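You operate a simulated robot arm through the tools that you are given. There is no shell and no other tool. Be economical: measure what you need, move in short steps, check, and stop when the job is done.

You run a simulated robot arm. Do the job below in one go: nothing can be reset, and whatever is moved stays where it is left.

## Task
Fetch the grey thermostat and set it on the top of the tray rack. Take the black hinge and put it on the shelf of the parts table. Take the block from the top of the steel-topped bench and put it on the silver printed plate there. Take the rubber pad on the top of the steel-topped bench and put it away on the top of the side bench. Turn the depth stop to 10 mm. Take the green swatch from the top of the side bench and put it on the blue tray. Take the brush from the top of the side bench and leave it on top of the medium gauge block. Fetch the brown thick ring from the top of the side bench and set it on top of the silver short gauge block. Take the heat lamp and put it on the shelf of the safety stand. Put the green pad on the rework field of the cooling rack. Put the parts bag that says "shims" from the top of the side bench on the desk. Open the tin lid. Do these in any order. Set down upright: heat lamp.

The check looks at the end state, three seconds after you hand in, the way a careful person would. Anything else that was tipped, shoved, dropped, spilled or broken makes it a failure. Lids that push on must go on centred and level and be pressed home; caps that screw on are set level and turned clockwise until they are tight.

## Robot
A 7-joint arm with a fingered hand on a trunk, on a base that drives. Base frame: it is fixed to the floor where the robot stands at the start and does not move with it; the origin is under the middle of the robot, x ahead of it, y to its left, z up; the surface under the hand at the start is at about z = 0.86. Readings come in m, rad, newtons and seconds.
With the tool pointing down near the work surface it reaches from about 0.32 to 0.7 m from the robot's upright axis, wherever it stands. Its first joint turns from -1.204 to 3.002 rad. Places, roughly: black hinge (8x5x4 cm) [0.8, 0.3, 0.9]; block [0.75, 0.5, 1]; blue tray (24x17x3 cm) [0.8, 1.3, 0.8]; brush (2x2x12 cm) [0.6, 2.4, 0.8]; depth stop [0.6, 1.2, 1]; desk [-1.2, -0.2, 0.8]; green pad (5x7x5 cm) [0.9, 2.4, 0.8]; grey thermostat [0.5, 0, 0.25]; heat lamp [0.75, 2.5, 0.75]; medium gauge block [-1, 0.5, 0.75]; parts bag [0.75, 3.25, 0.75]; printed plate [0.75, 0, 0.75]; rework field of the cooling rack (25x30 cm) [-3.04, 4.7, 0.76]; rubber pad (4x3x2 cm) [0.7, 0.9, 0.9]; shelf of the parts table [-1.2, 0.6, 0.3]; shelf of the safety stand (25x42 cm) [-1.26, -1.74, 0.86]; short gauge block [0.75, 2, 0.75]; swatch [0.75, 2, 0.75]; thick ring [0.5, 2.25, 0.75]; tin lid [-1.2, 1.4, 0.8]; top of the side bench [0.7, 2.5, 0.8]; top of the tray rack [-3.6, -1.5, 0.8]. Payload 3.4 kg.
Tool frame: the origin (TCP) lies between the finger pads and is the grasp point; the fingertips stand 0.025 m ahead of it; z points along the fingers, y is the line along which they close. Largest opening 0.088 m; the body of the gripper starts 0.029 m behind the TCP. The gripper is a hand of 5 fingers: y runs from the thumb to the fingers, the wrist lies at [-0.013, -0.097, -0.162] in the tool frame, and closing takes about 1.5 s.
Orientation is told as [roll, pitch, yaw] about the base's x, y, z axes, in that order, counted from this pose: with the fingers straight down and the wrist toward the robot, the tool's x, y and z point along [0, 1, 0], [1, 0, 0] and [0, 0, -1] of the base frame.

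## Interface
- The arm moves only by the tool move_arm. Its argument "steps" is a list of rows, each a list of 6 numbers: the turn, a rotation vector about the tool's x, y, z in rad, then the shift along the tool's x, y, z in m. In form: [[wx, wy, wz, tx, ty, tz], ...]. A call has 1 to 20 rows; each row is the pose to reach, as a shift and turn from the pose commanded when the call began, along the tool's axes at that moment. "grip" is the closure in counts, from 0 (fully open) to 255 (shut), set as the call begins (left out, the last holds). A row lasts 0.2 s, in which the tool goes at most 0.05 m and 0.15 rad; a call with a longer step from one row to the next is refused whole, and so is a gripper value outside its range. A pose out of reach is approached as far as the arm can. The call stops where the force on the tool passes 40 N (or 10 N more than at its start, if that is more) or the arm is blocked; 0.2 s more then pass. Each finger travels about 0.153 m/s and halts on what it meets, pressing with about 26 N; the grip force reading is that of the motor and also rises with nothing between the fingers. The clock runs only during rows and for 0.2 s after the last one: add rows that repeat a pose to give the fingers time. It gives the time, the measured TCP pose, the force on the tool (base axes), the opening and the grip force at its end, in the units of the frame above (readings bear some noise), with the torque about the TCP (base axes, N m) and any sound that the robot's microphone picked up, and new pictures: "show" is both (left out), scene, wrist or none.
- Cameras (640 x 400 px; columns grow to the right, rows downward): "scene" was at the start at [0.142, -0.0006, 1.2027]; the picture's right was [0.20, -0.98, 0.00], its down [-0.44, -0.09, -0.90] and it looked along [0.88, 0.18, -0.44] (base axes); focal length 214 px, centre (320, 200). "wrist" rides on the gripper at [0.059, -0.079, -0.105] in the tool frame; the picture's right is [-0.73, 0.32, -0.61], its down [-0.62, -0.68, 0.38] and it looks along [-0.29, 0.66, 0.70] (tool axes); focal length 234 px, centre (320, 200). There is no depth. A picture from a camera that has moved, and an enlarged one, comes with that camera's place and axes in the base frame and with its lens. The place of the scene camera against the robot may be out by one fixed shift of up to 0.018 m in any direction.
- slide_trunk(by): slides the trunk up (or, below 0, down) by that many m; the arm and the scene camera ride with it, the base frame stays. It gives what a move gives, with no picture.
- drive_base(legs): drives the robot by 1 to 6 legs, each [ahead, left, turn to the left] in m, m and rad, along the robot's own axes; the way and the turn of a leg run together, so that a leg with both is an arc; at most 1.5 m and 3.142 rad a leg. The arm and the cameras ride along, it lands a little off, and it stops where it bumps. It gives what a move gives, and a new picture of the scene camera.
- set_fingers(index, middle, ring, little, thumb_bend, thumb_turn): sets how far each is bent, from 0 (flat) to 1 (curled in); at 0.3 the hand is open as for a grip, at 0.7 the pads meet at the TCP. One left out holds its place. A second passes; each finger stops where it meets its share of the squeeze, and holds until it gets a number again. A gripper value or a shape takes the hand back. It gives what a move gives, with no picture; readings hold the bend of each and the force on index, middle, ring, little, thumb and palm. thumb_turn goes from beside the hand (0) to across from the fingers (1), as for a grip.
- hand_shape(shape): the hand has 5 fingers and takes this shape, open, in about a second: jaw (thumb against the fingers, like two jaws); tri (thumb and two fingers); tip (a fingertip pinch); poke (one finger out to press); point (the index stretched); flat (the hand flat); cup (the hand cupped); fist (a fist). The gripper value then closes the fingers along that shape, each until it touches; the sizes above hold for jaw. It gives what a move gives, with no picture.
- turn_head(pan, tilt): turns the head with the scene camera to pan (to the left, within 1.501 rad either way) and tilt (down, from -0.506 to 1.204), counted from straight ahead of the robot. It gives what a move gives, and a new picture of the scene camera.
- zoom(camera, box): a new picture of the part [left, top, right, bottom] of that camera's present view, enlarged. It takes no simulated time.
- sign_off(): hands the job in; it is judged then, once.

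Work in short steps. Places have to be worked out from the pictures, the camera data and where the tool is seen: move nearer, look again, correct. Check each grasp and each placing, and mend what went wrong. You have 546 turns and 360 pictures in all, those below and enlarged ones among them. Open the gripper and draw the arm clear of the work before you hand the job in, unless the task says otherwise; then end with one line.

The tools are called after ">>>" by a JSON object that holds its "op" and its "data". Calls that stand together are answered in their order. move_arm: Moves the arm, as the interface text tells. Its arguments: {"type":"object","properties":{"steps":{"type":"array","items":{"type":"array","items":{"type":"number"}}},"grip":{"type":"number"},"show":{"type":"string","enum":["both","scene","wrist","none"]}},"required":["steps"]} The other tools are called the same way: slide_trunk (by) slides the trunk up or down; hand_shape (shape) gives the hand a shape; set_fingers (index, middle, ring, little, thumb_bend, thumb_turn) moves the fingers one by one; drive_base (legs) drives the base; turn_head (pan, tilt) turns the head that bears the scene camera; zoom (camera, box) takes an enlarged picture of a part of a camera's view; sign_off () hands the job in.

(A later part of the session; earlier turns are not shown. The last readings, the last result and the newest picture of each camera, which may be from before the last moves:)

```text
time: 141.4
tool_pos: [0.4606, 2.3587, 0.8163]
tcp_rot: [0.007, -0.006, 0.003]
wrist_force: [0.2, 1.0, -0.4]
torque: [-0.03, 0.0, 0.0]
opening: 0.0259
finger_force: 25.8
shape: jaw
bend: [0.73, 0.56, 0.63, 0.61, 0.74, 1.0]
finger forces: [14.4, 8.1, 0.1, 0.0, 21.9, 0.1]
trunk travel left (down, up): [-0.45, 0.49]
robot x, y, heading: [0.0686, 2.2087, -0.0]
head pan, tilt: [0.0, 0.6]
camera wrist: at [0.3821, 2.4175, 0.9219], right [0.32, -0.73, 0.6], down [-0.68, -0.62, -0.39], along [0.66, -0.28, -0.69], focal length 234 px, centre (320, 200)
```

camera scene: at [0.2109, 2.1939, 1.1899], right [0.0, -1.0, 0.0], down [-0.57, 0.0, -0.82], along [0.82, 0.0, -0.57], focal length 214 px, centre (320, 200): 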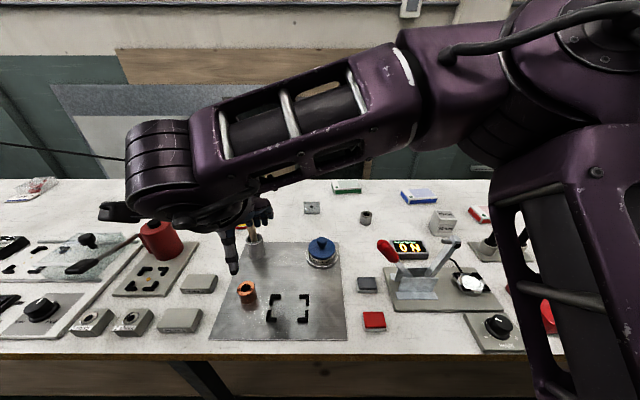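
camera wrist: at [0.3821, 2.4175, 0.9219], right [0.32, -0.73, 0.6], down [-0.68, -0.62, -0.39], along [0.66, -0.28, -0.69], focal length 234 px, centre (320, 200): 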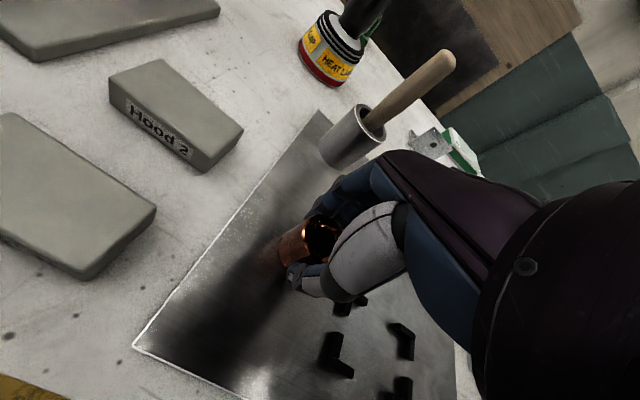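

The ring is gripped by thumb, index and middle. I lift straight up and then swing toward the gauge block.

>>> {"op": "move_arm", "data": {"steps": [[0, 0, 0, 0, 0, -0.04], [0, 0, 0, 0, 0, -0.08], [0, 0, 0, 0, 0, -0.12], [0, 0, 0, 0, 0, -0.16], [0, 0, 0, 0, 0, -0.19]]}}

>>> {"op": "zoom", "data": {"camera": "scene", "box": [380, 180, 540, 320]}}

```text
time: 142.6
tool_pos: [0.4594, 2.361, 1.0078]
tcp_rot: [0.007, -0.003, 0.005]
wrist_force: [0.0, 0.4, -2.7]
torque: [0.0, 0.0, 0.0]
opening: 0.0259
finger_force: 25.7
shape: jaw
bend: [0.73, 0.56, 0.63, 0.61, 0.74, 1.0]
finger forces: [14.5, 8.2, 0.0, 0.1, 21.8, 0.0]
trunk travel left (down, up): [-0.45, 0.49]
robot x, y, heading: [0.0696, 2.2126, 0.004]
head pan, tilt: [0.0, 0.6]
camera scene: at [0.21, 2.1939, 1.19], right [0.0, -1.0, 0.0], down [-0.56, 0.0, -0.83], along [0.83, 0.0, -0.56], focal length 214 px, centre (320, 200)
camera wrist: at [0.3807, 2.4181, 1.1131], right [0.32, -0.73, 0.6], down [-0.68, -0.62, -0.39], along [0.66, -0.28, -0.69], focal length 234 px, centre (320, 200)
```

scene: 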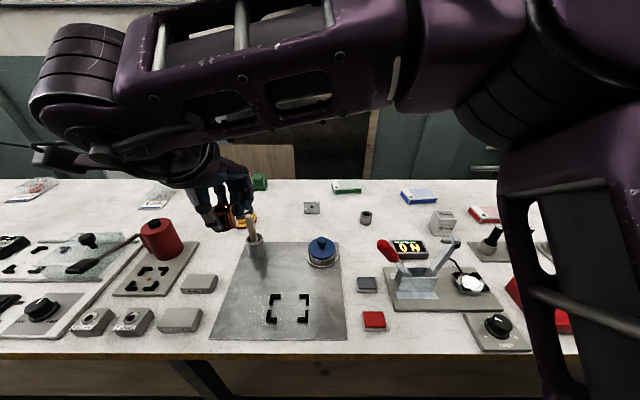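
wrist: 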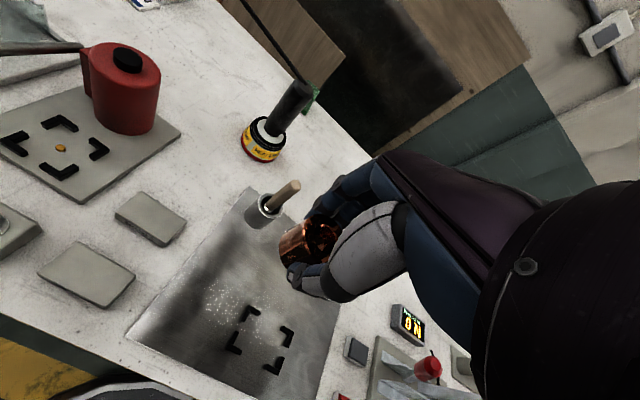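

```text
2.86 times, centred on (460, 250) of scene
camera zoom: at [0.21, 2.1939, 1.19], right [0.0, -1.0, 0.0], down [-0.56, 0.0, -0.83], along [0.83, 0.0, -0.56], focal length 613 px, centre (-80, 57)
```

zoom: 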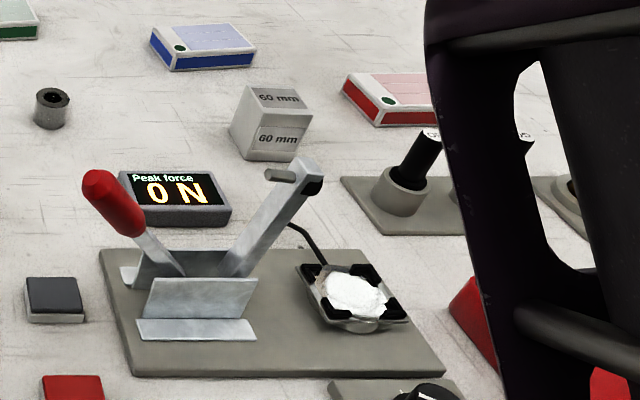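

The gauge block is near (0.67, 1.89). I drive right 0.33 so it lies straight ahead.

>>> {"op": "drive_base", "data": {"legs": [[0, -0.33, 0]]}}

>>> {"op": "move_arm", "data": {"steps": [[0, 0, 0, -0.025, 0.03, -0.02], [0, 0, 0, -0.05, 0.06, -0.03], [0, 0, 0, -0.075, 0.09, -0.03], [0, 0, 0, -0.1, 0.12, -0.03], [0, 0, 0, -0.12, 0.15, -0.03]]}}

```text
time: 144.8
tool_pos: [0.4608, 2.0241, 1.0066]
tcp_rot: [0.009, -0.006, -0.001]
wrist_force: [0.7, 0.1, -0.7]
torque: [0.0, -0.01, 0.0]
opening: 0.0256
finger_force: 26.1
shape: jaw
bend: [0.73, 0.56, 0.63, 0.61, 0.74, 1.0]
finger forces: [14.5, 8.2, 0.0, 0.1, 21.9, 0.0]
trunk travel left (down, up): [-0.45, 0.49]
robot x, y, heading: [0.0722, 1.8775, -0.003]
head pan, tilt: [0.0, 0.6]
camera scene: at [0.2106, 1.8587, 1.19], right [0.0, -1.0, 0.0], down [-0.57, 0.0, -0.82], along [0.82, 0.0, -0.57], focal length 214 px, centre (320, 200)
```

scene: 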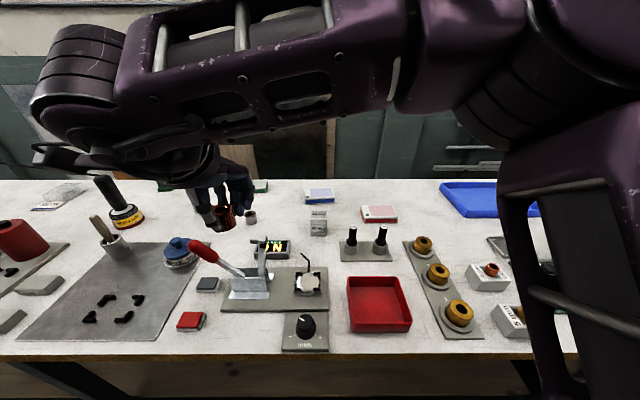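

```text
time: 146.0
tool_pos: [0.6144, 1.9012, 1.036]
tcp_rot: [0.007, -0.005, -0.003]
wrist_force: [0.2, 0.5, -1.9]
torque: [0.01, -0.02, -0.01]
opening: 0.0261
finger_force: 26.0
shape: jaw
bend: [0.73, 0.56, 0.63, 0.61, 0.74, 1.0]
finger forces: [14.6, 8.4, 0.1, 0.1, 21.9, 0.0]
trunk travel left (down, up): [-0.45, 0.49]
robot x, y, heading: [0.0698, 1.88, -0.005]
head pan, tilt: [0.0, 0.6]
camera scene: at [0.2116, 1.8589, 1.1898], right [0.0, -1.0, 0.0], down [-0.57, 0.0, -0.82], along [0.82, 0.0, -0.57], focal length 214 px, centre (320, 200)
camera wrist: at [0.5371, 1.96, 1.142], right [0.32, -0.73, 0.6], down [-0.68, -0.62, -0.39], along [0.66, -0.29, -0.7], focal length 234 px, centre (320, 200)
```

scene: 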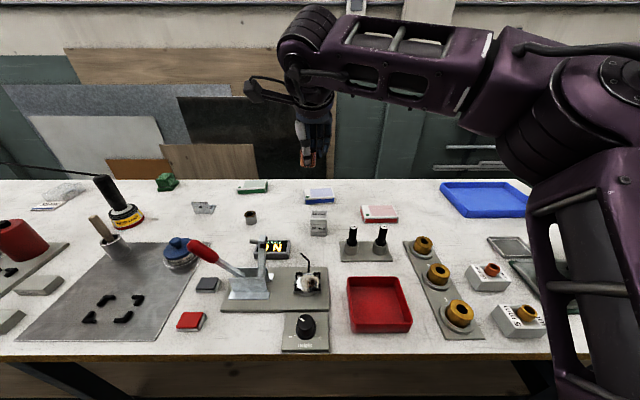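
wrist: 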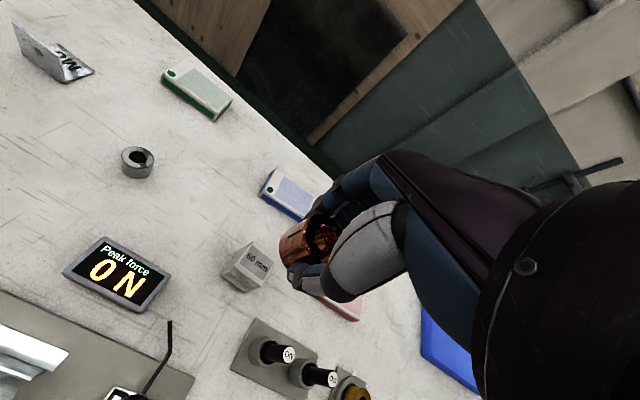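

The block top centre is near (0.664, 1.882). I move above it at TCP z≈0.93 and re-measure.

>>> {"op": "move_arm", "data": {"steps": [[0, 0, 0, -0.01, 0.025, 0.03], [0, 0, 0, -0.02, 0.045, 0.06], [0, 0, 0, -0.02, 0.05, 0.095]]}}

>>> {"op": "zoom", "data": {"camera": "wrist", "box": [200, 180, 360, 320]}}

>>> {"op": "zoom", "data": {"camera": "scene", "box": [270, 150, 370, 250]}}

```text
time: 146.8
tool_pos: [0.6603, 1.883, 0.9403]
tcp_rot: [0.008, -0.007, -0.002]
wrist_force: [0.3, -0.2, -1.7]
torque: [0.02, -0.01, 0.0]
opening: 0.0257
finger_force: 26.2
shape: jaw
bend: [0.73, 0.56, 0.63, 0.61, 0.74, 1.0]
finger forces: [14.6, 8.4, 0.1, 0.0, 21.7, 0.0]
trunk travel left (down, up): [-0.45, 0.49]
robot x, y, heading: [0.0733, 1.879, -0.003]
head pan, tilt: [0.0, 0.6]
camera scene: at [0.2115, 1.859, 1.1899], right [0.0, -1.0, 0.0], down [-0.57, 0.0, -0.82], along [0.82, 0.0, -0.57], focal length 214 px, centre (320, 200)
camera wrist: at [0.5822, 1.9417, 1.0457], right [0.32, -0.73, 0.6], down [-0.68, -0.62, -0.39], along [0.66, -0.29, -0.7], focal length 234 px, centre (320, 200)
```

scene: 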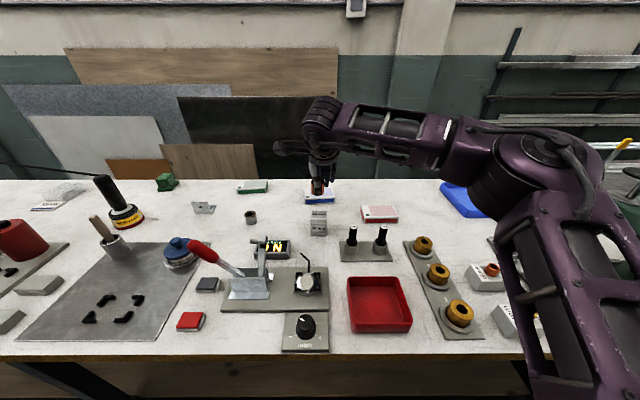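
wrist: 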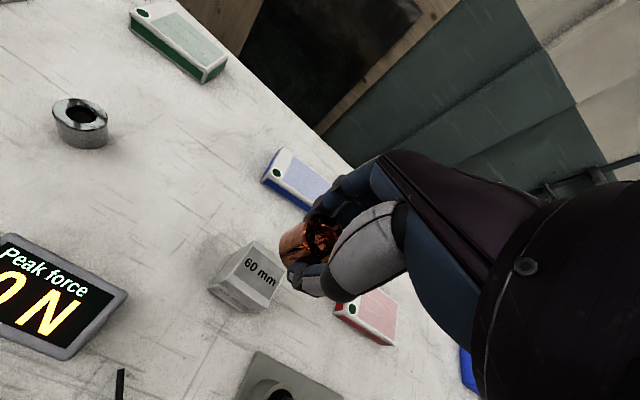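

```text
2.86 times, centred on (280, 250) of wrist
camera zoom: at [0.5822, 1.9417, 1.0457], right [0.32, -0.73, 0.6], down [-0.68, -0.62, -0.39], along [0.66, -0.29, -0.7], focal length 669 px, centre (434, 57)
```

zoom: 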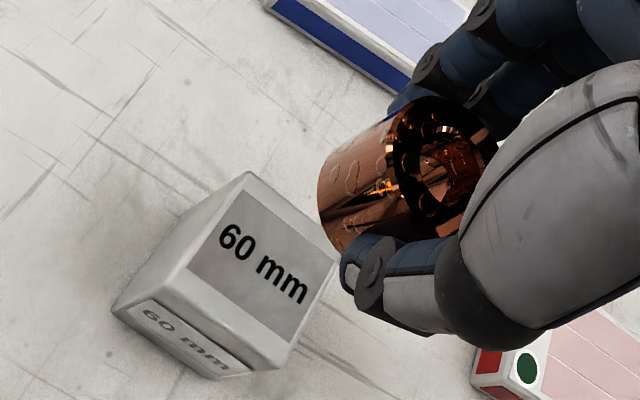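

```text
4.00 times, centred on (320, 200) of scene
camera zoom: at [0.2115, 1.859, 1.1899], right [0.0, -1.0, 0.0], down [-0.57, 0.0, -0.82], along [0.82, 0.0, -0.57], focal length 858 px, centre (320, 200)
```

zoom: 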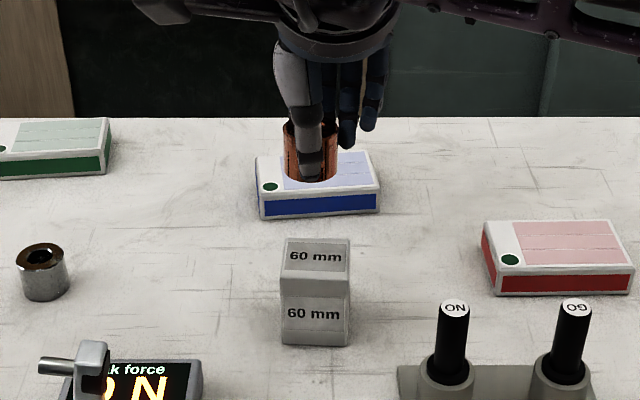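

Ring and block are aligned within ~3 mm. I shift and lower gently until contact.

>>> {"op": "move_arm", "data": {"steps": [[0, 0, 0, -0.003, -0.002, 0.02], [0, 0, 0, -0.003, -0.002, 0.04], [0, 0, 0, -0.003, -0.002, 0.05], [0, 0, 0, -0.003, -0.002, 0.056], [0, 0, 0, -0.003, -0.002, 0.06], [0, 0, 0, -0.003, -0.002, 0.063]]}}

>>> {"op": "zoom", "data": {"camera": "scene", "box": [270, 150, 370, 250]}}

```text
time: 148.2
tool_pos: [0.6589, 1.8808, 0.8785]
tcp_rot: [0.007, -0.005, -0.002]
wrist_force: [0.2, 0.3, -2.6]
torque: [-0.01, 0.04, 0.01]
opening: 0.0258
finger_force: 26.5
shape: jaw
bend: [0.73, 0.56, 0.63, 0.61, 0.74, 1.0]
finger forces: [14.5, 8.4, 0.0, 0.0, 21.7, 0.0]
trunk travel left (down, up): [-0.45, 0.49]
robot x, y, heading: [0.0667, 1.8771, -0.006]
head pan, tilt: [0.0, 0.6]
camera scene: at [0.2108, 1.8593, 1.1899], right [0.0, -1.0, 0.0], down [-0.57, 0.0, -0.82], along [0.82, 0.0, -0.57], focal length 214 px, centre (320, 200)
camera wrist: at [0.5812, 1.9404, 0.985], right [0.32, -0.73, 0.6], down [-0.68, -0.62, -0.39], along [0.66, -0.29, -0.69], focal length 234 px, centre (320, 200)
```

scene: 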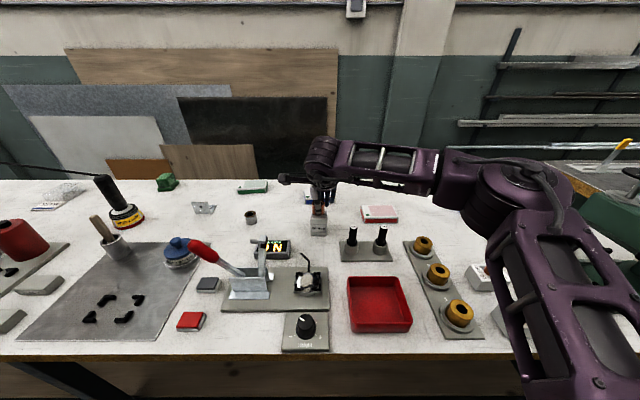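
wrist: 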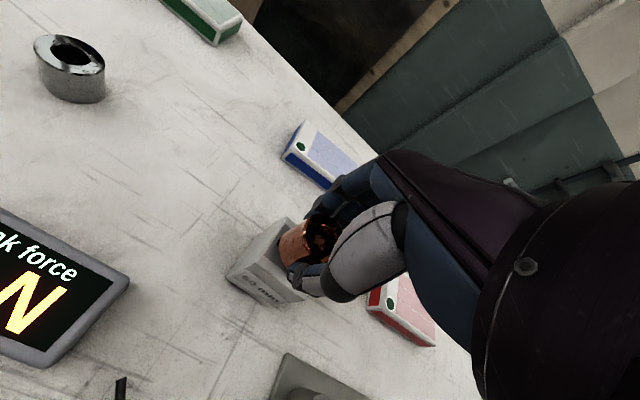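

```text
4.00 times, centred on (320, 200) of scene
camera zoom: at [0.2108, 1.8593, 1.1899], right [0.0, -1.0, 0.0], down [-0.57, 0.0, -0.82], along [0.82, 0.0, -0.57], focal length 858 px, centre (320, 200)
```

zoom: 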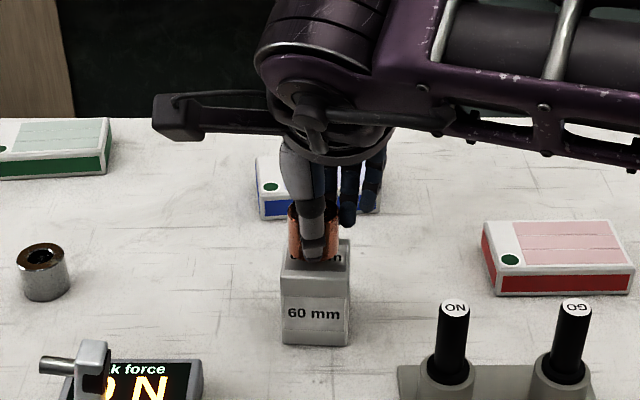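

Not yet in contact. I lower further in fine steps.

>>> {"op": "move_arm", "data": {"steps": [[0, 0, 0, 0, 0, 0.003], [0, 0, 0, 0, 0, 0.006], [0, 0, 0, 0, 0, 0.009], [0, 0, 0, 0, 0, 0.012]], "show": "wrist"}}

>>> {"op": "zoom", "data": {"camera": "scene", "box": [290, 180, 350, 240]}}

```text
time: 149.2
tool_pos: [0.6582, 1.8821, 0.8689]
tcp_rot: [0.011, -0.011, -0.001]
wrist_force: [2.4, 1.1, 13.6]
torque: [0.01, -0.18, 0.0]
opening: 0.0266
finger_force: 26.0
shape: jaw
bend: [0.73, 0.56, 0.63, 0.61, 0.75, 1.0]
finger forces: [16.7, 10.2, 0.0, 0.1, 23.6, 0.0]
trunk travel left (down, up): [-0.45, 0.49]
robot x, y, heading: [0.0675, 1.8784, -0.005]
head pan, tilt: [0.0, 0.6]
camera wrist: at [0.5792, 1.9407, 0.9757], right [0.32, -0.73, 0.6], down [-0.68, -0.62, -0.4], along [0.66, -0.28, -0.69], focal length 234 px, centre (320, 200)
```

wrist: 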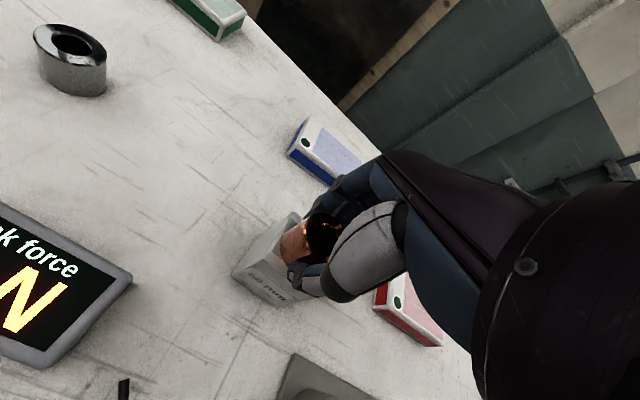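

```text
6.67 times, centred on (320, 210) of scene
camera zoom: at [0.2087, 1.8595, 1.1905], right [0.0, -1.0, 0.0], down [-0.56, 0.0, -0.83], along [0.83, 0.0, -0.56], focal length 1430 px, centre (320, 133)
```

zoom: 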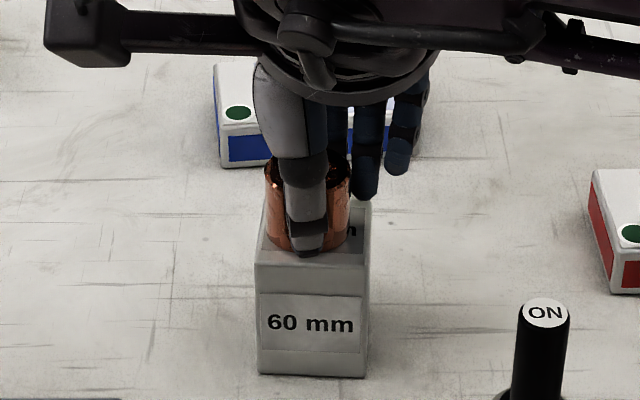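

Contact made; the ring stands fully on the block. I release and lift away.

>>> {"op": "move_arm", "data": {"steps": [[0, 0, 0, 0, 0, -0.002], [0, 0, 0, 0, 0, -0.002], [0, 0, 0, 0, 0, -0.002], [0, 0, 0, 0, 0, -0.002]], "grip": 60, "show": "none"}}

>>> {"op": "move_arm", "data": {"steps": [[0, 0, 0, 0, 0, -0.02], [0, 0, 0, 0, 0, -0.05], [0, 0, 0, 0, 0, -0.09], [0, 0, 0, 0, 0, -0.13]], "grip": 0, "show": "wrist"}}

>>> {"op": "zoom", "data": {"camera": "scene", "box": [220, 150, 420, 270]}}

```text
time: 150.2
tool_pos: [0.6576, 1.8822, 0.8689]
tcp_rot: [0.005, -0.005, -0.002]
wrist_force: [-0.9, -0.1, 0.1]
torque: [-0.03, 0.0, 0.01]
opening: 0.067
finger_force: 0.0
shape: jaw
bend: [0.27, 0.35, 0.32, 0.34, 0.53, 0.99]
finger forces: [0.1, 0.0, 0.0, 0.0, 0.1, 0.1]
trunk travel left (down, up): [-0.45, 0.49]
robot x, y, heading: [0.0693, 1.8791, -0.006]
head pan, tilt: [0.0, 0.6]
```

```text
time: 151.2
tool_pos: [0.6529, 1.8811, 0.9998]
tcp_rot: [0.008, -0.006, -0.001]
wrist_force: [-0.1, -0.3, -0.1]
torque: [0.02, 0.0, 0.0]
opening: 0.0879
finger_force: 0.1
shape: jaw
bend: [0.3, 0.3, 0.3, 0.3, 0.3, 0.98]
finger forces: [0.0, 0.0, 0.0, 0.0, 0.1, 0.1]
trunk travel left (down, up): [-0.45, 0.49]
robot x, y, heading: [0.0708, 1.8786, -0.004]
head pan, tilt: [0.0, 0.6]
camera wrist: at [0.5754, 1.9399, 1.1064], right [0.32, -0.73, 0.6], down [-0.68, -0.62, -0.39], along [0.66, -0.29, -0.69], focal length 234 px, centre (320, 200)
```

wrist: 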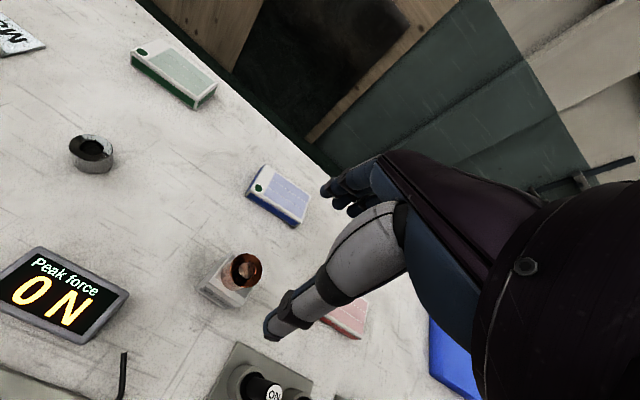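

```text
3.20 times, centred on (320, 210) of scene
camera zoom: at [0.2095, 1.8597, 1.19], right [0.0, -1.0, 0.0], down [-0.56, 0.0, -0.83], along [0.83, 0.0, -0.56], focal length 686 px, centre (320, 168)
```

zoom: 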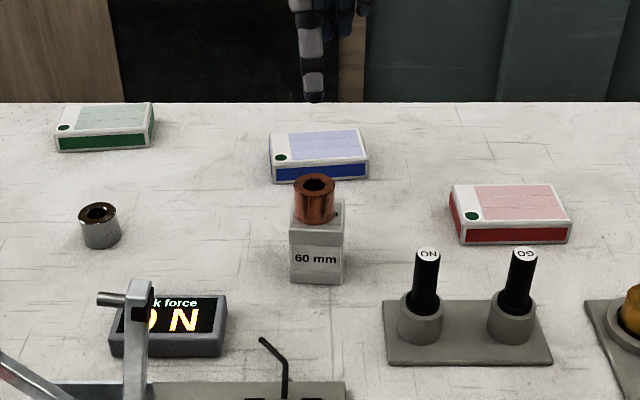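

Ring done. Next the green packet near (0.866, 2.115); I drive toward it.

>>> {"op": "drive_base", "data": {"legs": [[0, 0.2, 0], [0.12, 0, 0]]}}

>>> {"op": "move_arm", "data": {"steps": [[0, 0, 0, 0.015, 0.03, -0.0], [0, 0, 0, 0.03, 0.05, 0.01]], "show": "wrist"}}

>>> {"op": "zoom", "data": {"camera": "wrist", "box": [180, 140, 380, 300]}}

```text
time: 153.7
tool_pos: [0.761, 2.0748, 0.999]
tcp_rot: [0.006, -0.005, -0.003]
wrist_force: [0.3, 0.1, 0.5]
torque: [-0.02, 0.0, 0.01]
opening: 0.0881
finger_force: 0.0
shape: jaw
bend: [0.3, 0.3, 0.3, 0.3, 0.3, 0.98]
finger forces: [0.0, 0.0, 0.1, 0.1, 0.0, 0.0]
trunk travel left (down, up): [-0.45, 0.49]
robot x, y, heading: [0.179, 2.0719, -0.002]
head pan, tilt: [0.0, 0.6]
stopped in leg 2: the robot was blocked; the commanded pose is now the measured one
camera scene: at [0.3171, 2.0533, 1.1901], right [0.0, -1.0, 0.0], down [-0.56, 0.0, -0.83], along [0.83, 0.0, -0.56], focal length 214 px, centre (320, 200)
```

scene: 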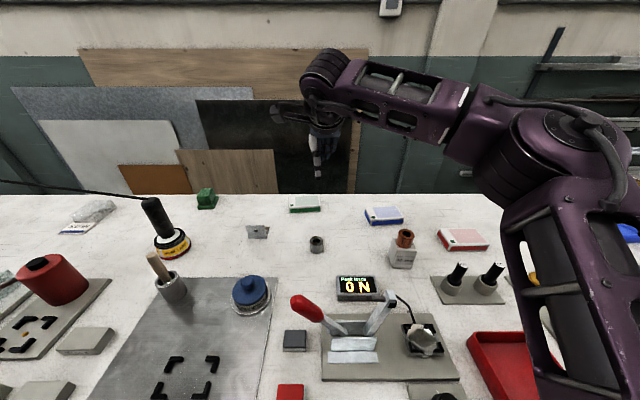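

```text
time: 154.3
tool_pos: [0.813, 2.1029, 0.99]
tcp_rot: [0.005, -0.005, -0.004]
wrist_force: [-0.1, 0.1, 0.2]
torque: [0.0, 0.01, -0.01]
opening: 0.088
finger_force: 0.0
shape: jaw
bend: [0.3, 0.3, 0.3, 0.3, 0.3, 0.98]
finger forces: [0.0, 0.1, 0.0, 0.1, 0.1, 0.0]
trunk travel left (down, up): [-0.45, 0.49]
robot x, y, heading: [0.177, 2.0742, 0.001]
head pan, tilt: [0.0, 0.6]
camera wrist: at [0.7341, 2.1626, 1.0965], right [0.32, -0.73, 0.6], down [-0.68, -0.62, -0.39], along [0.66, -0.29, -0.7], focal length 234 px, centre (320, 200)
```

wrist: 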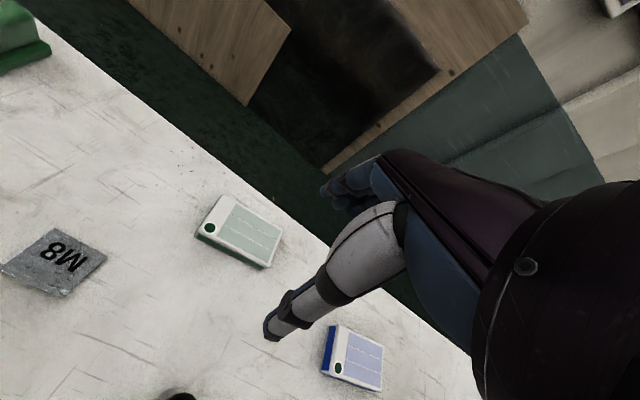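

```text
2.50 times, centred on (280, 220) of wrist
camera zoom: at [0.7341, 2.1626, 1.0965], right [0.32, -0.73, 0.6], down [-0.68, -0.62, -0.39], along [0.66, -0.29, -0.7], focal length 585 px, centre (420, 150)
```

zoom: 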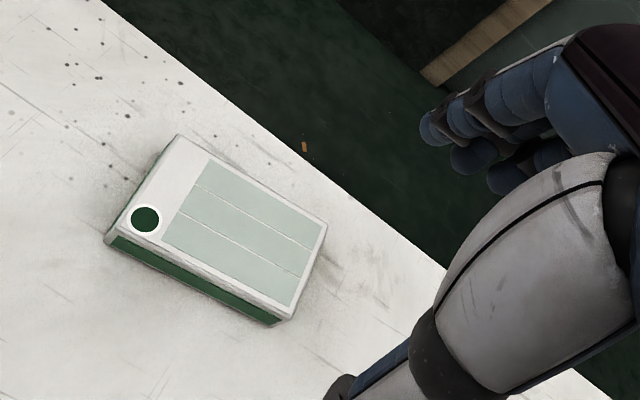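

The packet (a green "swatch" pack; same kind as those on the desk) is centred near (0.871, 2.125). I move over it with a slight forward tilt to gain reach.

>>> {"op": "move_arm", "data": {"steps": [[-0.08, 0, 0, 0.008, 0.02, 0.02], [-0.15, 0, 0, 0.016, 0.04, 0.05], [-0.15, 0, 0, 0.022, 0.055, 0.08], [-0.15, 0, 0, 0.022, 0.055, 0.11]], "show": "wrist"}}

>>> {"op": "zoom", "data": {"camera": "wrist", "box": [180, 160, 380, 320]}}

```text
time: 155.3
tool_pos: [0.8691, 2.1281, 0.8789]
tcp_rot: [0.007, -0.156, -0.002]
wrist_force: [-0.3, -0.2, 0.2]
torque: [-0.01, 0.03, -0.01]
opening: 0.0879
finger_force: 0.0
shape: jaw
bend: [0.3, 0.3, 0.3, 0.3, 0.3, 0.98]
finger forces: [0.1, 0.0, 0.1, 0.0, 0.0, 0.0]
trunk travel left (down, up): [-0.45, 0.49]
robot x, y, heading: [0.1777, 2.0709, -0.002]
head pan, tilt: [0.0, 0.6]
camera wrist: at [0.7764, 2.1873, 0.9722], right [0.22, -0.73, 0.64], down [-0.62, -0.62, -0.49], along [0.76, -0.29, -0.59], focal length 234 px, centre (320, 200)
```

wrist: 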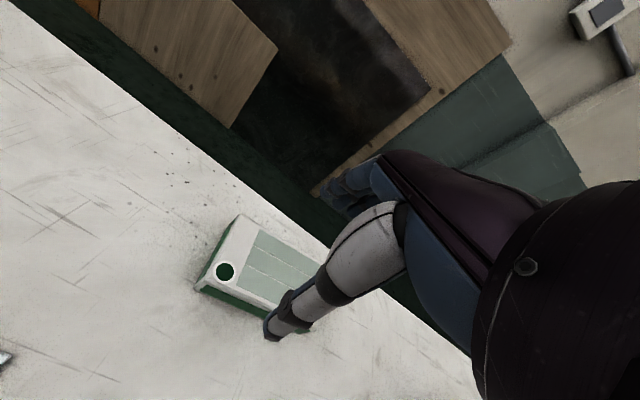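

```text
2.50 times, centred on (280, 240) of wrist
camera zoom: at [0.7764, 2.1873, 0.9722], right [0.22, -0.73, 0.64], down [-0.62, -0.62, -0.49], along [0.76, -0.29, -0.59], focal length 585 px, centre (420, 100)
```

zoom: 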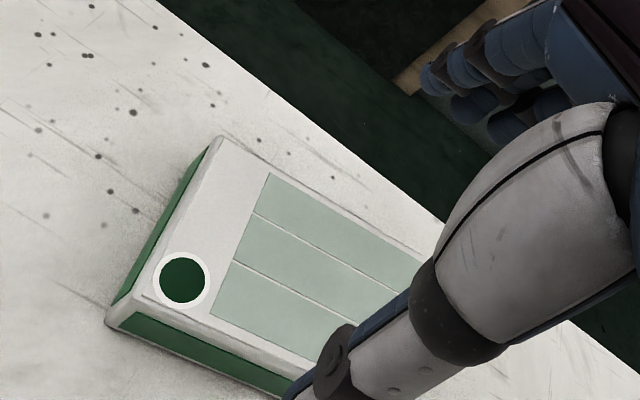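

The packet spans x 0.841–0.899, y ≈2.07–2.17. I lower straight down to TCP z≈0.815 and grip it.

>>> {"op": "move_arm", "data": {"steps": [[0, 0, 0, -0.004, -0.0045, 0.0295], [0, 0, 0, -0.004, -0.009, 0.055], [0, 0, 0, -0.004, -0.0098, 0.0615]], "show": "none"}}

>>> {"op": "move_arm", "data": {"steps": [[0, 0, 0, 0, 0, 0], [0, 0, 0, 0, 0, 0], [0, 0, 0, 0, 0, 0], [0, 0, 0, 0, 0, 0], [0, 0, 0, 0, 0, 0], [0, 0, 0, 0, 0, 0]], "grip": 255, "show": "wrist"}}

```text
time: 156.1
tool_pos: [0.8686, 2.1241, 0.8172]
tcp_rot: [0.007, -0.154, -0.004]
wrist_force: [0.2, -0.8, -0.6]
torque: [0.03, 0.0, 0.03]
opening: 0.0876
finger_force: 0.1
shape: jaw
bend: [0.3, 0.3, 0.3, 0.3, 0.3, 0.98]
finger forces: [0.0, 0.1, 0.0, 0.1, 0.0, 0.1]
trunk travel left (down, up): [-0.45, 0.49]
robot x, y, heading: [0.1807, 2.0757, -0.01]
head pan, tilt: [0.0, 0.6]
```

```text
time: 157.5
tool_pos: [0.868, 2.1249, 0.8181]
tcp_rot: [0.008, -0.154, -0.004]
wrist_force: [0.5, -0.3, -0.9]
torque: [-0.03, 0.0, 0.03]
opening: 0.0575
finger_force: 26.2
shape: jaw
bend: [0.29, 0.4, 0.36, 0.42, 0.58, 0.99]
finger forces: [12.7, 6.8, 3.2, 0.0, 22.7, 0.0]
trunk travel left (down, up): [-0.45, 0.49]
robot x, y, heading: [0.1809, 2.0779, -0.006]
head pan, tilt: [0.0, 0.6]
camera wrist: at [0.7748, 2.1831, 0.9109], right [0.22, -0.73, 0.64], down [-0.62, -0.62, -0.49], along [0.76, -0.29, -0.59], focal length 234 px, centre (320, 200)
```

wrist: 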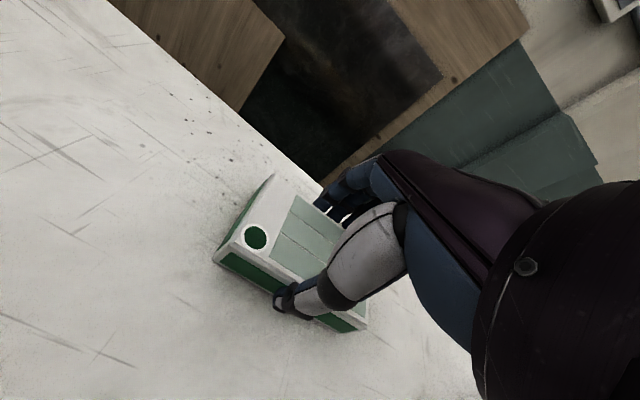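

Gripped. I lift and retract, then drive toward the blue tray.

>>> {"op": "move_arm", "data": {"steps": [[0, 0, 0, 0, 0.005, -0.04], [0, 0, 0, 0, 0.005, -0.08], [0, 0, 0, 0, 0.005, -0.12], [0.08, 0, 0, 0, -0.03, -0.15], [0.15, 0, 0, 0, -0.06, -0.18], [0.15, 0, 0, 0, -0.1, -0.2], [0.15, 0, 0, 0, -0.145, -0.21], [0.15, 0, 0, 0, -0.19, -0.22]], "show": "wrist"}}

>>> {"op": "drive_base", "data": {"legs": [[-0.05, 0, 0], [0, -0.45, 0]]}}

```text
time: 159.3
tool_pos: [0.646, 2.1248, 1.0061]
tcp_rot: [0.008, -0.005, -0.003]
wrist_force: [-0.6, -0.1, -0.5]
torque: [0.01, 0.01, 0.0]
opening: 0.0575
finger_force: 25.8
shape: jaw
bend: [0.29, 0.4, 0.36, 0.42, 0.58, 0.99]
finger forces: [13.0, 6.9, 3.0, 0.0, 22.6, 0.1]
trunk travel left (down, up): [-0.45, 0.49]
robot x, y, heading: [0.1802, 2.0757, -0.007]
head pan, tilt: [0.0, 0.6]
camera wrist: at [0.5678, 2.1833, 1.1124], right [0.32, -0.73, 0.6], down [-0.68, -0.62, -0.39], along [0.66, -0.29, -0.69], focal length 234 px, centre (320, 200)
```

wrist: 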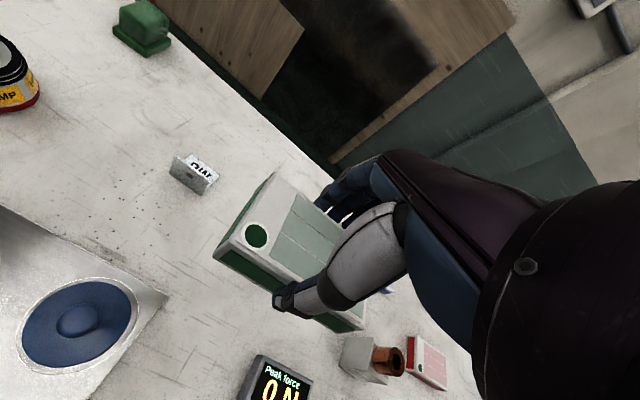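

```text
time: 162.5
tool_pos: [0.5944, 1.6819, 1.0052]
tcp_rot: [0.007, -0.004, -0.007]
wrist_force: [-0.5, -1.0, -0.3]
torque: [0.0, 0.0, 0.0]
opening: 0.0574
finger_force: 25.7
shape: jaw
bend: [0.29, 0.4, 0.36, 0.42, 0.58, 0.99]
finger forces: [12.8, 6.9, 3.0, 0.0, 22.6, 0.0]
trunk travel left (down, up): [-0.45, 0.49]
robot x, y, heading: [0.1246, 1.6287, -0.01]
head pan, tilt: [0.0, 0.6]
camera scene: at [0.2652, 1.6107, 1.19], right [-0.01, -1.0, 0.0], down [-0.56, 0.0, -0.82], along [0.82, -0.01, -0.57], focal length 214 px, centre (320, 200)
```

scene: 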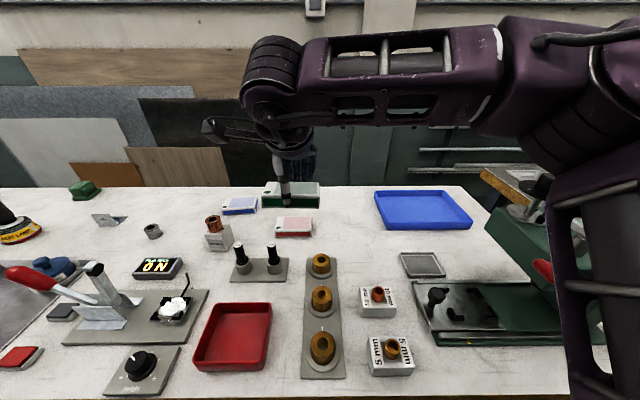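

The press stands beside the tray, so I raise the trunk 0.2 m to carry the elbow above it and drive nearer.

>>> {"op": "slide_trunk", "data": {"by": 0.2}}

>>> {"op": "drive_base", "data": {"legs": [[0.035, -0.13, 0.01]]}}

>>> {"op": "move_arm", "data": {"steps": [[0, 0, 0, -0.03, 0.03, 0.0], [0, 0, 0, -0.06, 0.06, 0.02], [0, 0, 0, -0.09, 0.09, 0.04], [0, 0, 0, -0.12, 0.11, 0.06], [0, 0, 0, -0.15, 0.13, 0.09]]}}

```text
time: 164.7
tool_pos: [0.5955, 1.6819, 1.2053]
tcp_rot: [0.007, -0.005, -0.004]
wrist_force: [0.6, -0.2, -0.2]
torque: [-0.03, 0.01, -0.03]
opening: 0.0574
finger_force: 25.6
shape: jaw
bend: [0.29, 0.4, 0.36, 0.42, 0.58, 0.99]
finger forces: [12.8, 6.8, 3.0, 0.0, 22.6, 0.1]
trunk travel left (down, up): [-0.65, 0.29]
robot x, y, heading: [0.1238, 1.6321, -0.008]
head pan, tilt: [0.0, 0.6]
```

```text
time: 166.0
tool_pos: [0.6297, 1.5574, 1.2059]
tcp_rot: [0.006, -0.003, 0.005]
wrist_force: [-0.4, -1.0, -1.0]
torque: [-0.03, 0.0, 0.01]
opening: 0.0575
finger_force: 26.2
shape: jaw
bend: [0.29, 0.4, 0.36, 0.42, 0.58, 0.99]
finger forces: [12.8, 6.8, 2.9, 0.0, 22.6, 0.0]
trunk travel left (down, up): [-0.65, 0.29]
robot x, y, heading: [0.1602, 1.4984, 0.004]
head pan, tilt: [0.0, 0.6]
camera scene: at [0.3001, 1.4833, 1.39], right [0.0, -1.0, 0.0], down [-0.56, 0.0, -0.83], along [0.83, 0.0, -0.56], focal length 214 px, centre (320, 200)
```

scene: 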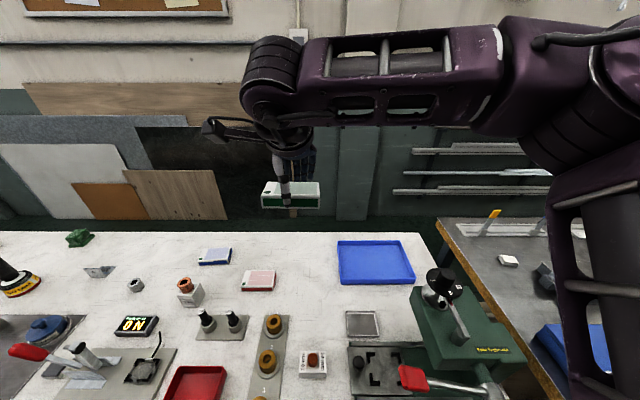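

```text
time: 167.2
tool_pos: [0.7625, 1.4082, 1.1169]
tcp_rot: [0.007, -0.003, 0.006]
wrist_force: [0.2, 0.3, -0.6]
torque: [0.0, -0.02, 0.04]
opening: 0.0575
finger_force: 26.1
shape: jaw
bend: [0.29, 0.4, 0.36, 0.42, 0.58, 0.99]
finger forces: [12.9, 6.9, 3.0, 0.0, 22.7, 0.0]
trunk travel left (down, up): [-0.65, 0.29]
robot x, y, heading: [0.161, 1.5039, 0.005]
head pan, tilt: [0.0, 0.6]
camera scene: at [0.3013, 1.4817, 1.3899], right [0.0, -1.0, 0.0], down [-0.57, 0.0, -0.82], along [0.82, 0.0, -0.57], focal length 214 px, centre (320, 200)
camera wrist: at [0.683, 1.4659, 1.2235], right [0.33, -0.73, 0.6], down [-0.68, -0.62, -0.39], along [0.66, -0.28, -0.7], focal length 234 px, centre (320, 200)
```

scene: 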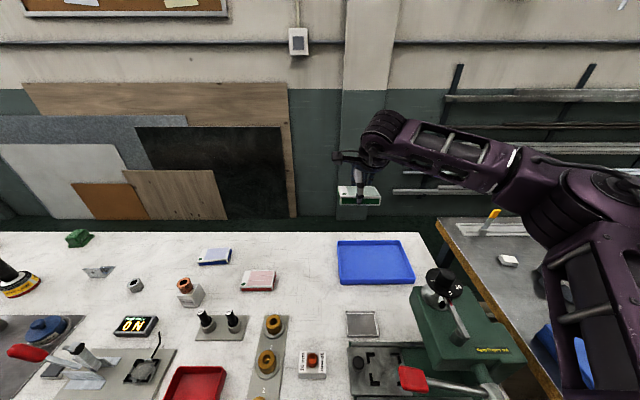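
wrist: 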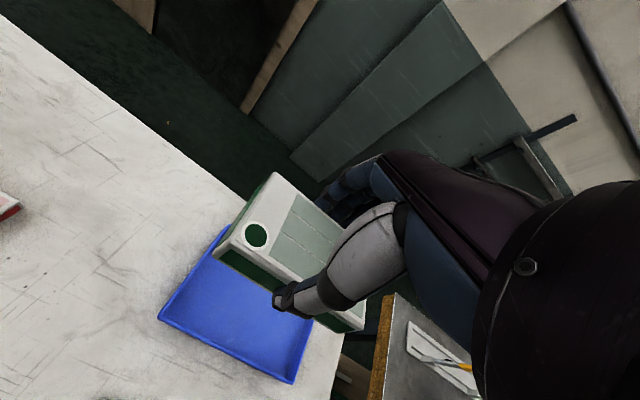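

Tray centre ≈(0.80, 1.315). I'll place the pack in its left half at TCP (0.80, 1.36), lowering in steps while watching the forearm against the depth stop.

>>> {"op": "move_arm", "data": {"steps": [[0, 0, 0, -0.025, 0.02, 0.03], [0, 0, 0, -0.048, 0.037, 0.06], [0, 0, 0, -0.048, 0.037, 0.1], [0, 0, 0, -0.048, 0.037, 0.14], [0, 0, 0, -0.048, 0.037, 0.18]]}}

```text
time: 168.4
tool_pos: [0.7974, 1.3638, 0.9364]
tcp_rot: [0.006, -0.005, 0.008]
wrist_force: [0.1, 0.6, -0.1]
torque: [0.03, 0.02, -0.04]
opening: 0.0575
finger_force: 25.7
shape: jaw
bend: [0.29, 0.4, 0.36, 0.42, 0.58, 0.99]
finger forces: [12.8, 6.7, 3.0, 0.0, 22.6, 0.1]
trunk travel left (down, up): [-0.65, 0.29]
robot x, y, heading: [0.1599, 1.5044, -0.0]
head pan, tilt: [0.0, 0.6]
camera scene: at [0.3011, 1.4834, 1.3899], right [0.0, -1.0, 0.0], down [-0.57, 0.0, -0.82], along [0.82, 0.0, -0.57], focal length 214 px, centre (320, 200)
camera wrist: at [0.7199, 1.4226, 1.0425], right [0.32, -0.73, 0.6], down [-0.68, -0.63, -0.39], along [0.66, -0.28, -0.69], focal length 234 px, centre (320, 200)
```

scene: 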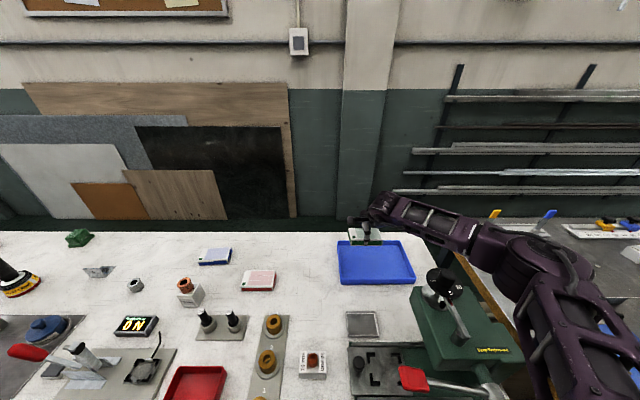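
wrist: 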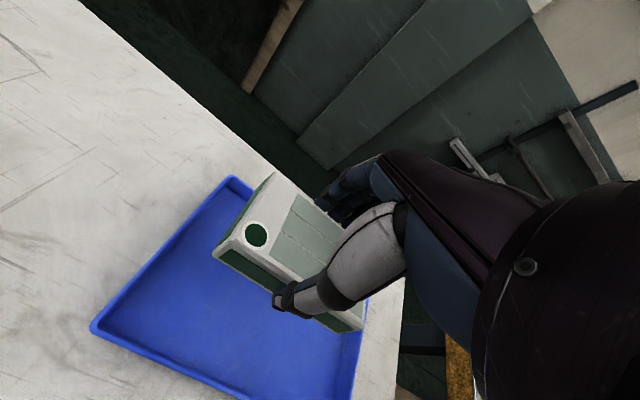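

Pack is over the tray's left half (tray rim x 0.717–0.875, left edge 1.432). I lower to contact.

>>> {"op": "move_arm", "data": {"steps": [[0, 0, 0, 0, 0, 0.04], [0, 0, 0, 0, 0, 0.08], [0, 0, 0, 0, 0, 0.1], [0, 0, 0, 0, 0, 0.107], [0, 0, 0, 0, 0, 0.112], [0, 0, 0, 0, 0, 0.117]]}}

```text
time: 170.0
tool_pos: [0.822, 1.3538, 0.8738]
tcp_rot: [0.015, -0.103, -0.017]
wrist_force: [0.2, 0.6, -0.2]
torque: [0.03, 0.02, 0.02]
opening: 0.0571
finger_force: 25.5
shape: jaw
bend: [0.29, 0.4, 0.36, 0.42, 0.58, 0.99]
finger forces: [12.8, 6.8, 3.0, 0.1, 22.6, 0.0]
trunk travel left (down, up): [-0.65, 0.29]
robot x, y, heading: [0.1607, 1.5032, 0.001]
head pan, tilt: [0.0, 0.6]
stopped in row 6: the arm was blocked; the commanded pose is now the measured one
camera scene: at [0.2893, 1.4835, 1.3882], right [0.0, -1.0, 0.0], down [-0.56, 0.0, -0.83], along [0.83, 0.0, -0.56], focal length 214 px, centre (320, 200)
camera wrist: at [0.7346, 1.4137, 0.9712], right [0.25, -0.74, 0.63], down [-0.65, -0.61, -0.46], along [0.72, -0.29, -0.63], focal length 234 px, centre (320, 200)
```

scene: 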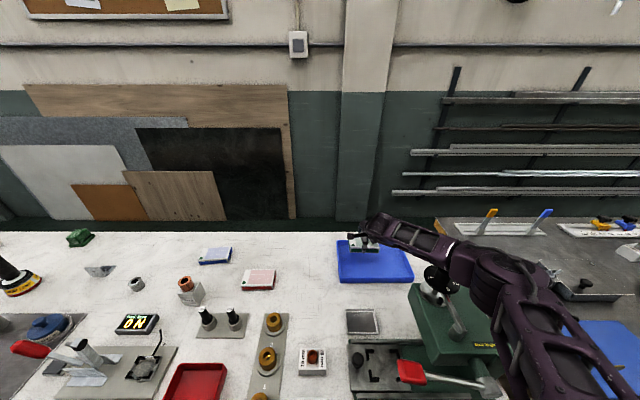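
wrist: 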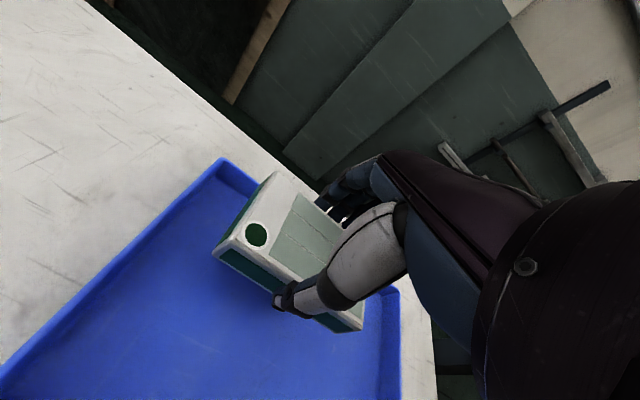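

The arm was blocked – the elbow seems to touch the press. I raise the hand back, and lift the trunk more so the arm comes in from higher.

>>> {"op": "move_arm", "data": {"steps": [[0.03, 0, 0, 0.0, -0.005, -0.02], [0.07, 0, 0, 0.004, -0.015, -0.05], [0.1, 0, 0, 0.008, -0.02, -0.09]], "show": "none"}}

>>> {"op": "slide_trunk", "data": {"by": 0.2}}

>>> {"op": "move_arm", "data": {"steps": [[0, 0, 0, 0, 0, 0.04], [0, 0, 0, 0, 0, 0.08], [0, 0, 0, 0, 0, 0.12], [0, 0, 0, 0, 0, 0.16], [0, 0, 0, 0, 0, 0.2]]}}

```text
time: 170.8
tool_pos: [0.8004, 1.3648, 0.951]
tcp_rot: [0.012, 0.018, -0.004]
wrist_force: [0.2, -0.1, -0.1]
torque: [0.01, 0.02, 0.01]
opening: 0.0571
finger_force: 25.9
shape: jaw
bend: [0.29, 0.4, 0.36, 0.42, 0.58, 0.99]
finger forces: [13.0, 6.8, 2.9, 0.1, 22.5, 0.0]
trunk travel left (down, up): [-0.65, 0.29]
robot x, y, heading: [0.1617, 1.5037, 0.001]
head pan, tilt: [0.0, 0.6]
```

```text
time: 172.9
tool_pos: [0.7999, 1.3638, 1.1523]
tcp_rot: [0.014, 0.015, -0.006]
wrist_force: [0.3, 0.3, -0.8]
torque: [-0.03, -0.01, 0.03]
opening: 0.0572
finger_force: 25.8
shape: jaw
bend: [0.29, 0.4, 0.36, 0.42, 0.58, 0.99]
finger forces: [12.9, 6.8, 3.0, 0.0, 22.6, 0.0]
trunk travel left (down, up): [-0.85, 0.09]
robot x, y, heading: [0.1616, 1.5015, 0.008]
head pan, tilt: [0.0, 0.6]
```

```text
time: 174.1
tool_pos: [0.7982, 1.3662, 0.9474]
tcp_rot: [0.015, 0.016, -0.006]
wrist_force: [0.7, -0.1, -1.5]
torque: [-0.01, 0.02, -0.02]
opening: 0.057
finger_force: 25.8
shape: jaw
bend: [0.29, 0.4, 0.36, 0.42, 0.59, 0.99]
finger forces: [12.9, 6.8, 3.1, 0.1, 22.5, 0.0]
trunk travel left (down, up): [-0.85, 0.09]
robot x, y, heading: [0.1584, 1.5012, 0.004]
head pan, tilt: [0.0, 0.6]
camera scene: at [0.301, 1.4832, 1.5899], right [0.0, -1.0, 0.0], down [-0.57, 0.0, -0.82], along [0.82, 0.0, -0.57], focal length 214 px, centre (320, 200)
camera wrist: at [0.7224, 1.4247, 1.0561], right [0.33, -0.74, 0.59], down [-0.69, -0.61, -0.38], along [0.64, -0.28, -0.71], focal length 234 px, centre (320, 200)
```

scene: 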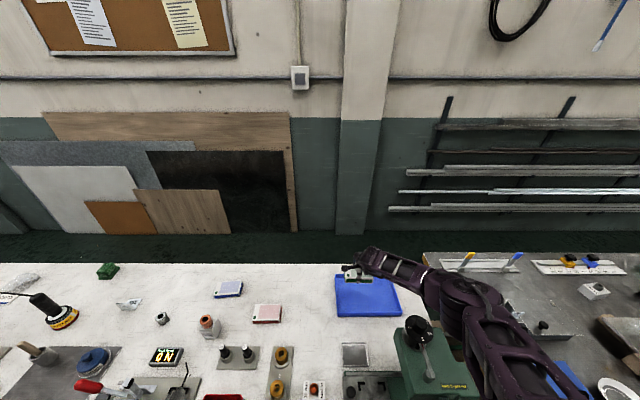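
wrist: 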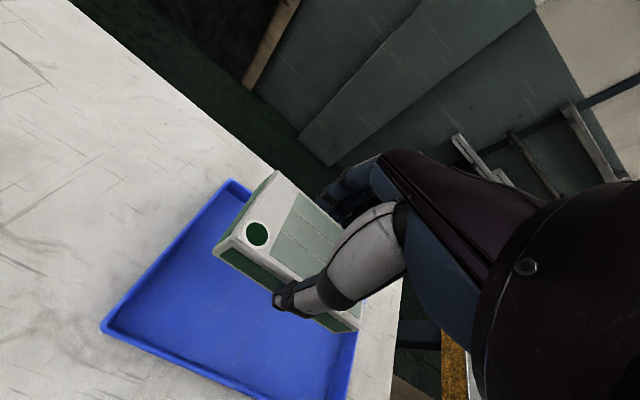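

I zoom on the elbow and press to judge clearance.

>>> {"op": "zoom", "data": {"camera": "scene", "box": [330, 240, 550, 400]}}

```text
2.50 times, centred on (440, 320) of scene
camera zoom: at [0.301, 1.4832, 1.5899], right [0.0, -1.0, 0.0], down [-0.57, 0.0, -0.82], along [0.82, 0.0, -0.57], focal length 536 px, centre (20, -100)
```

zoom: 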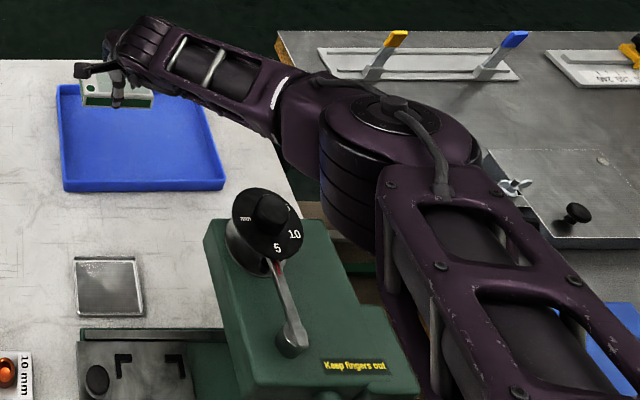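

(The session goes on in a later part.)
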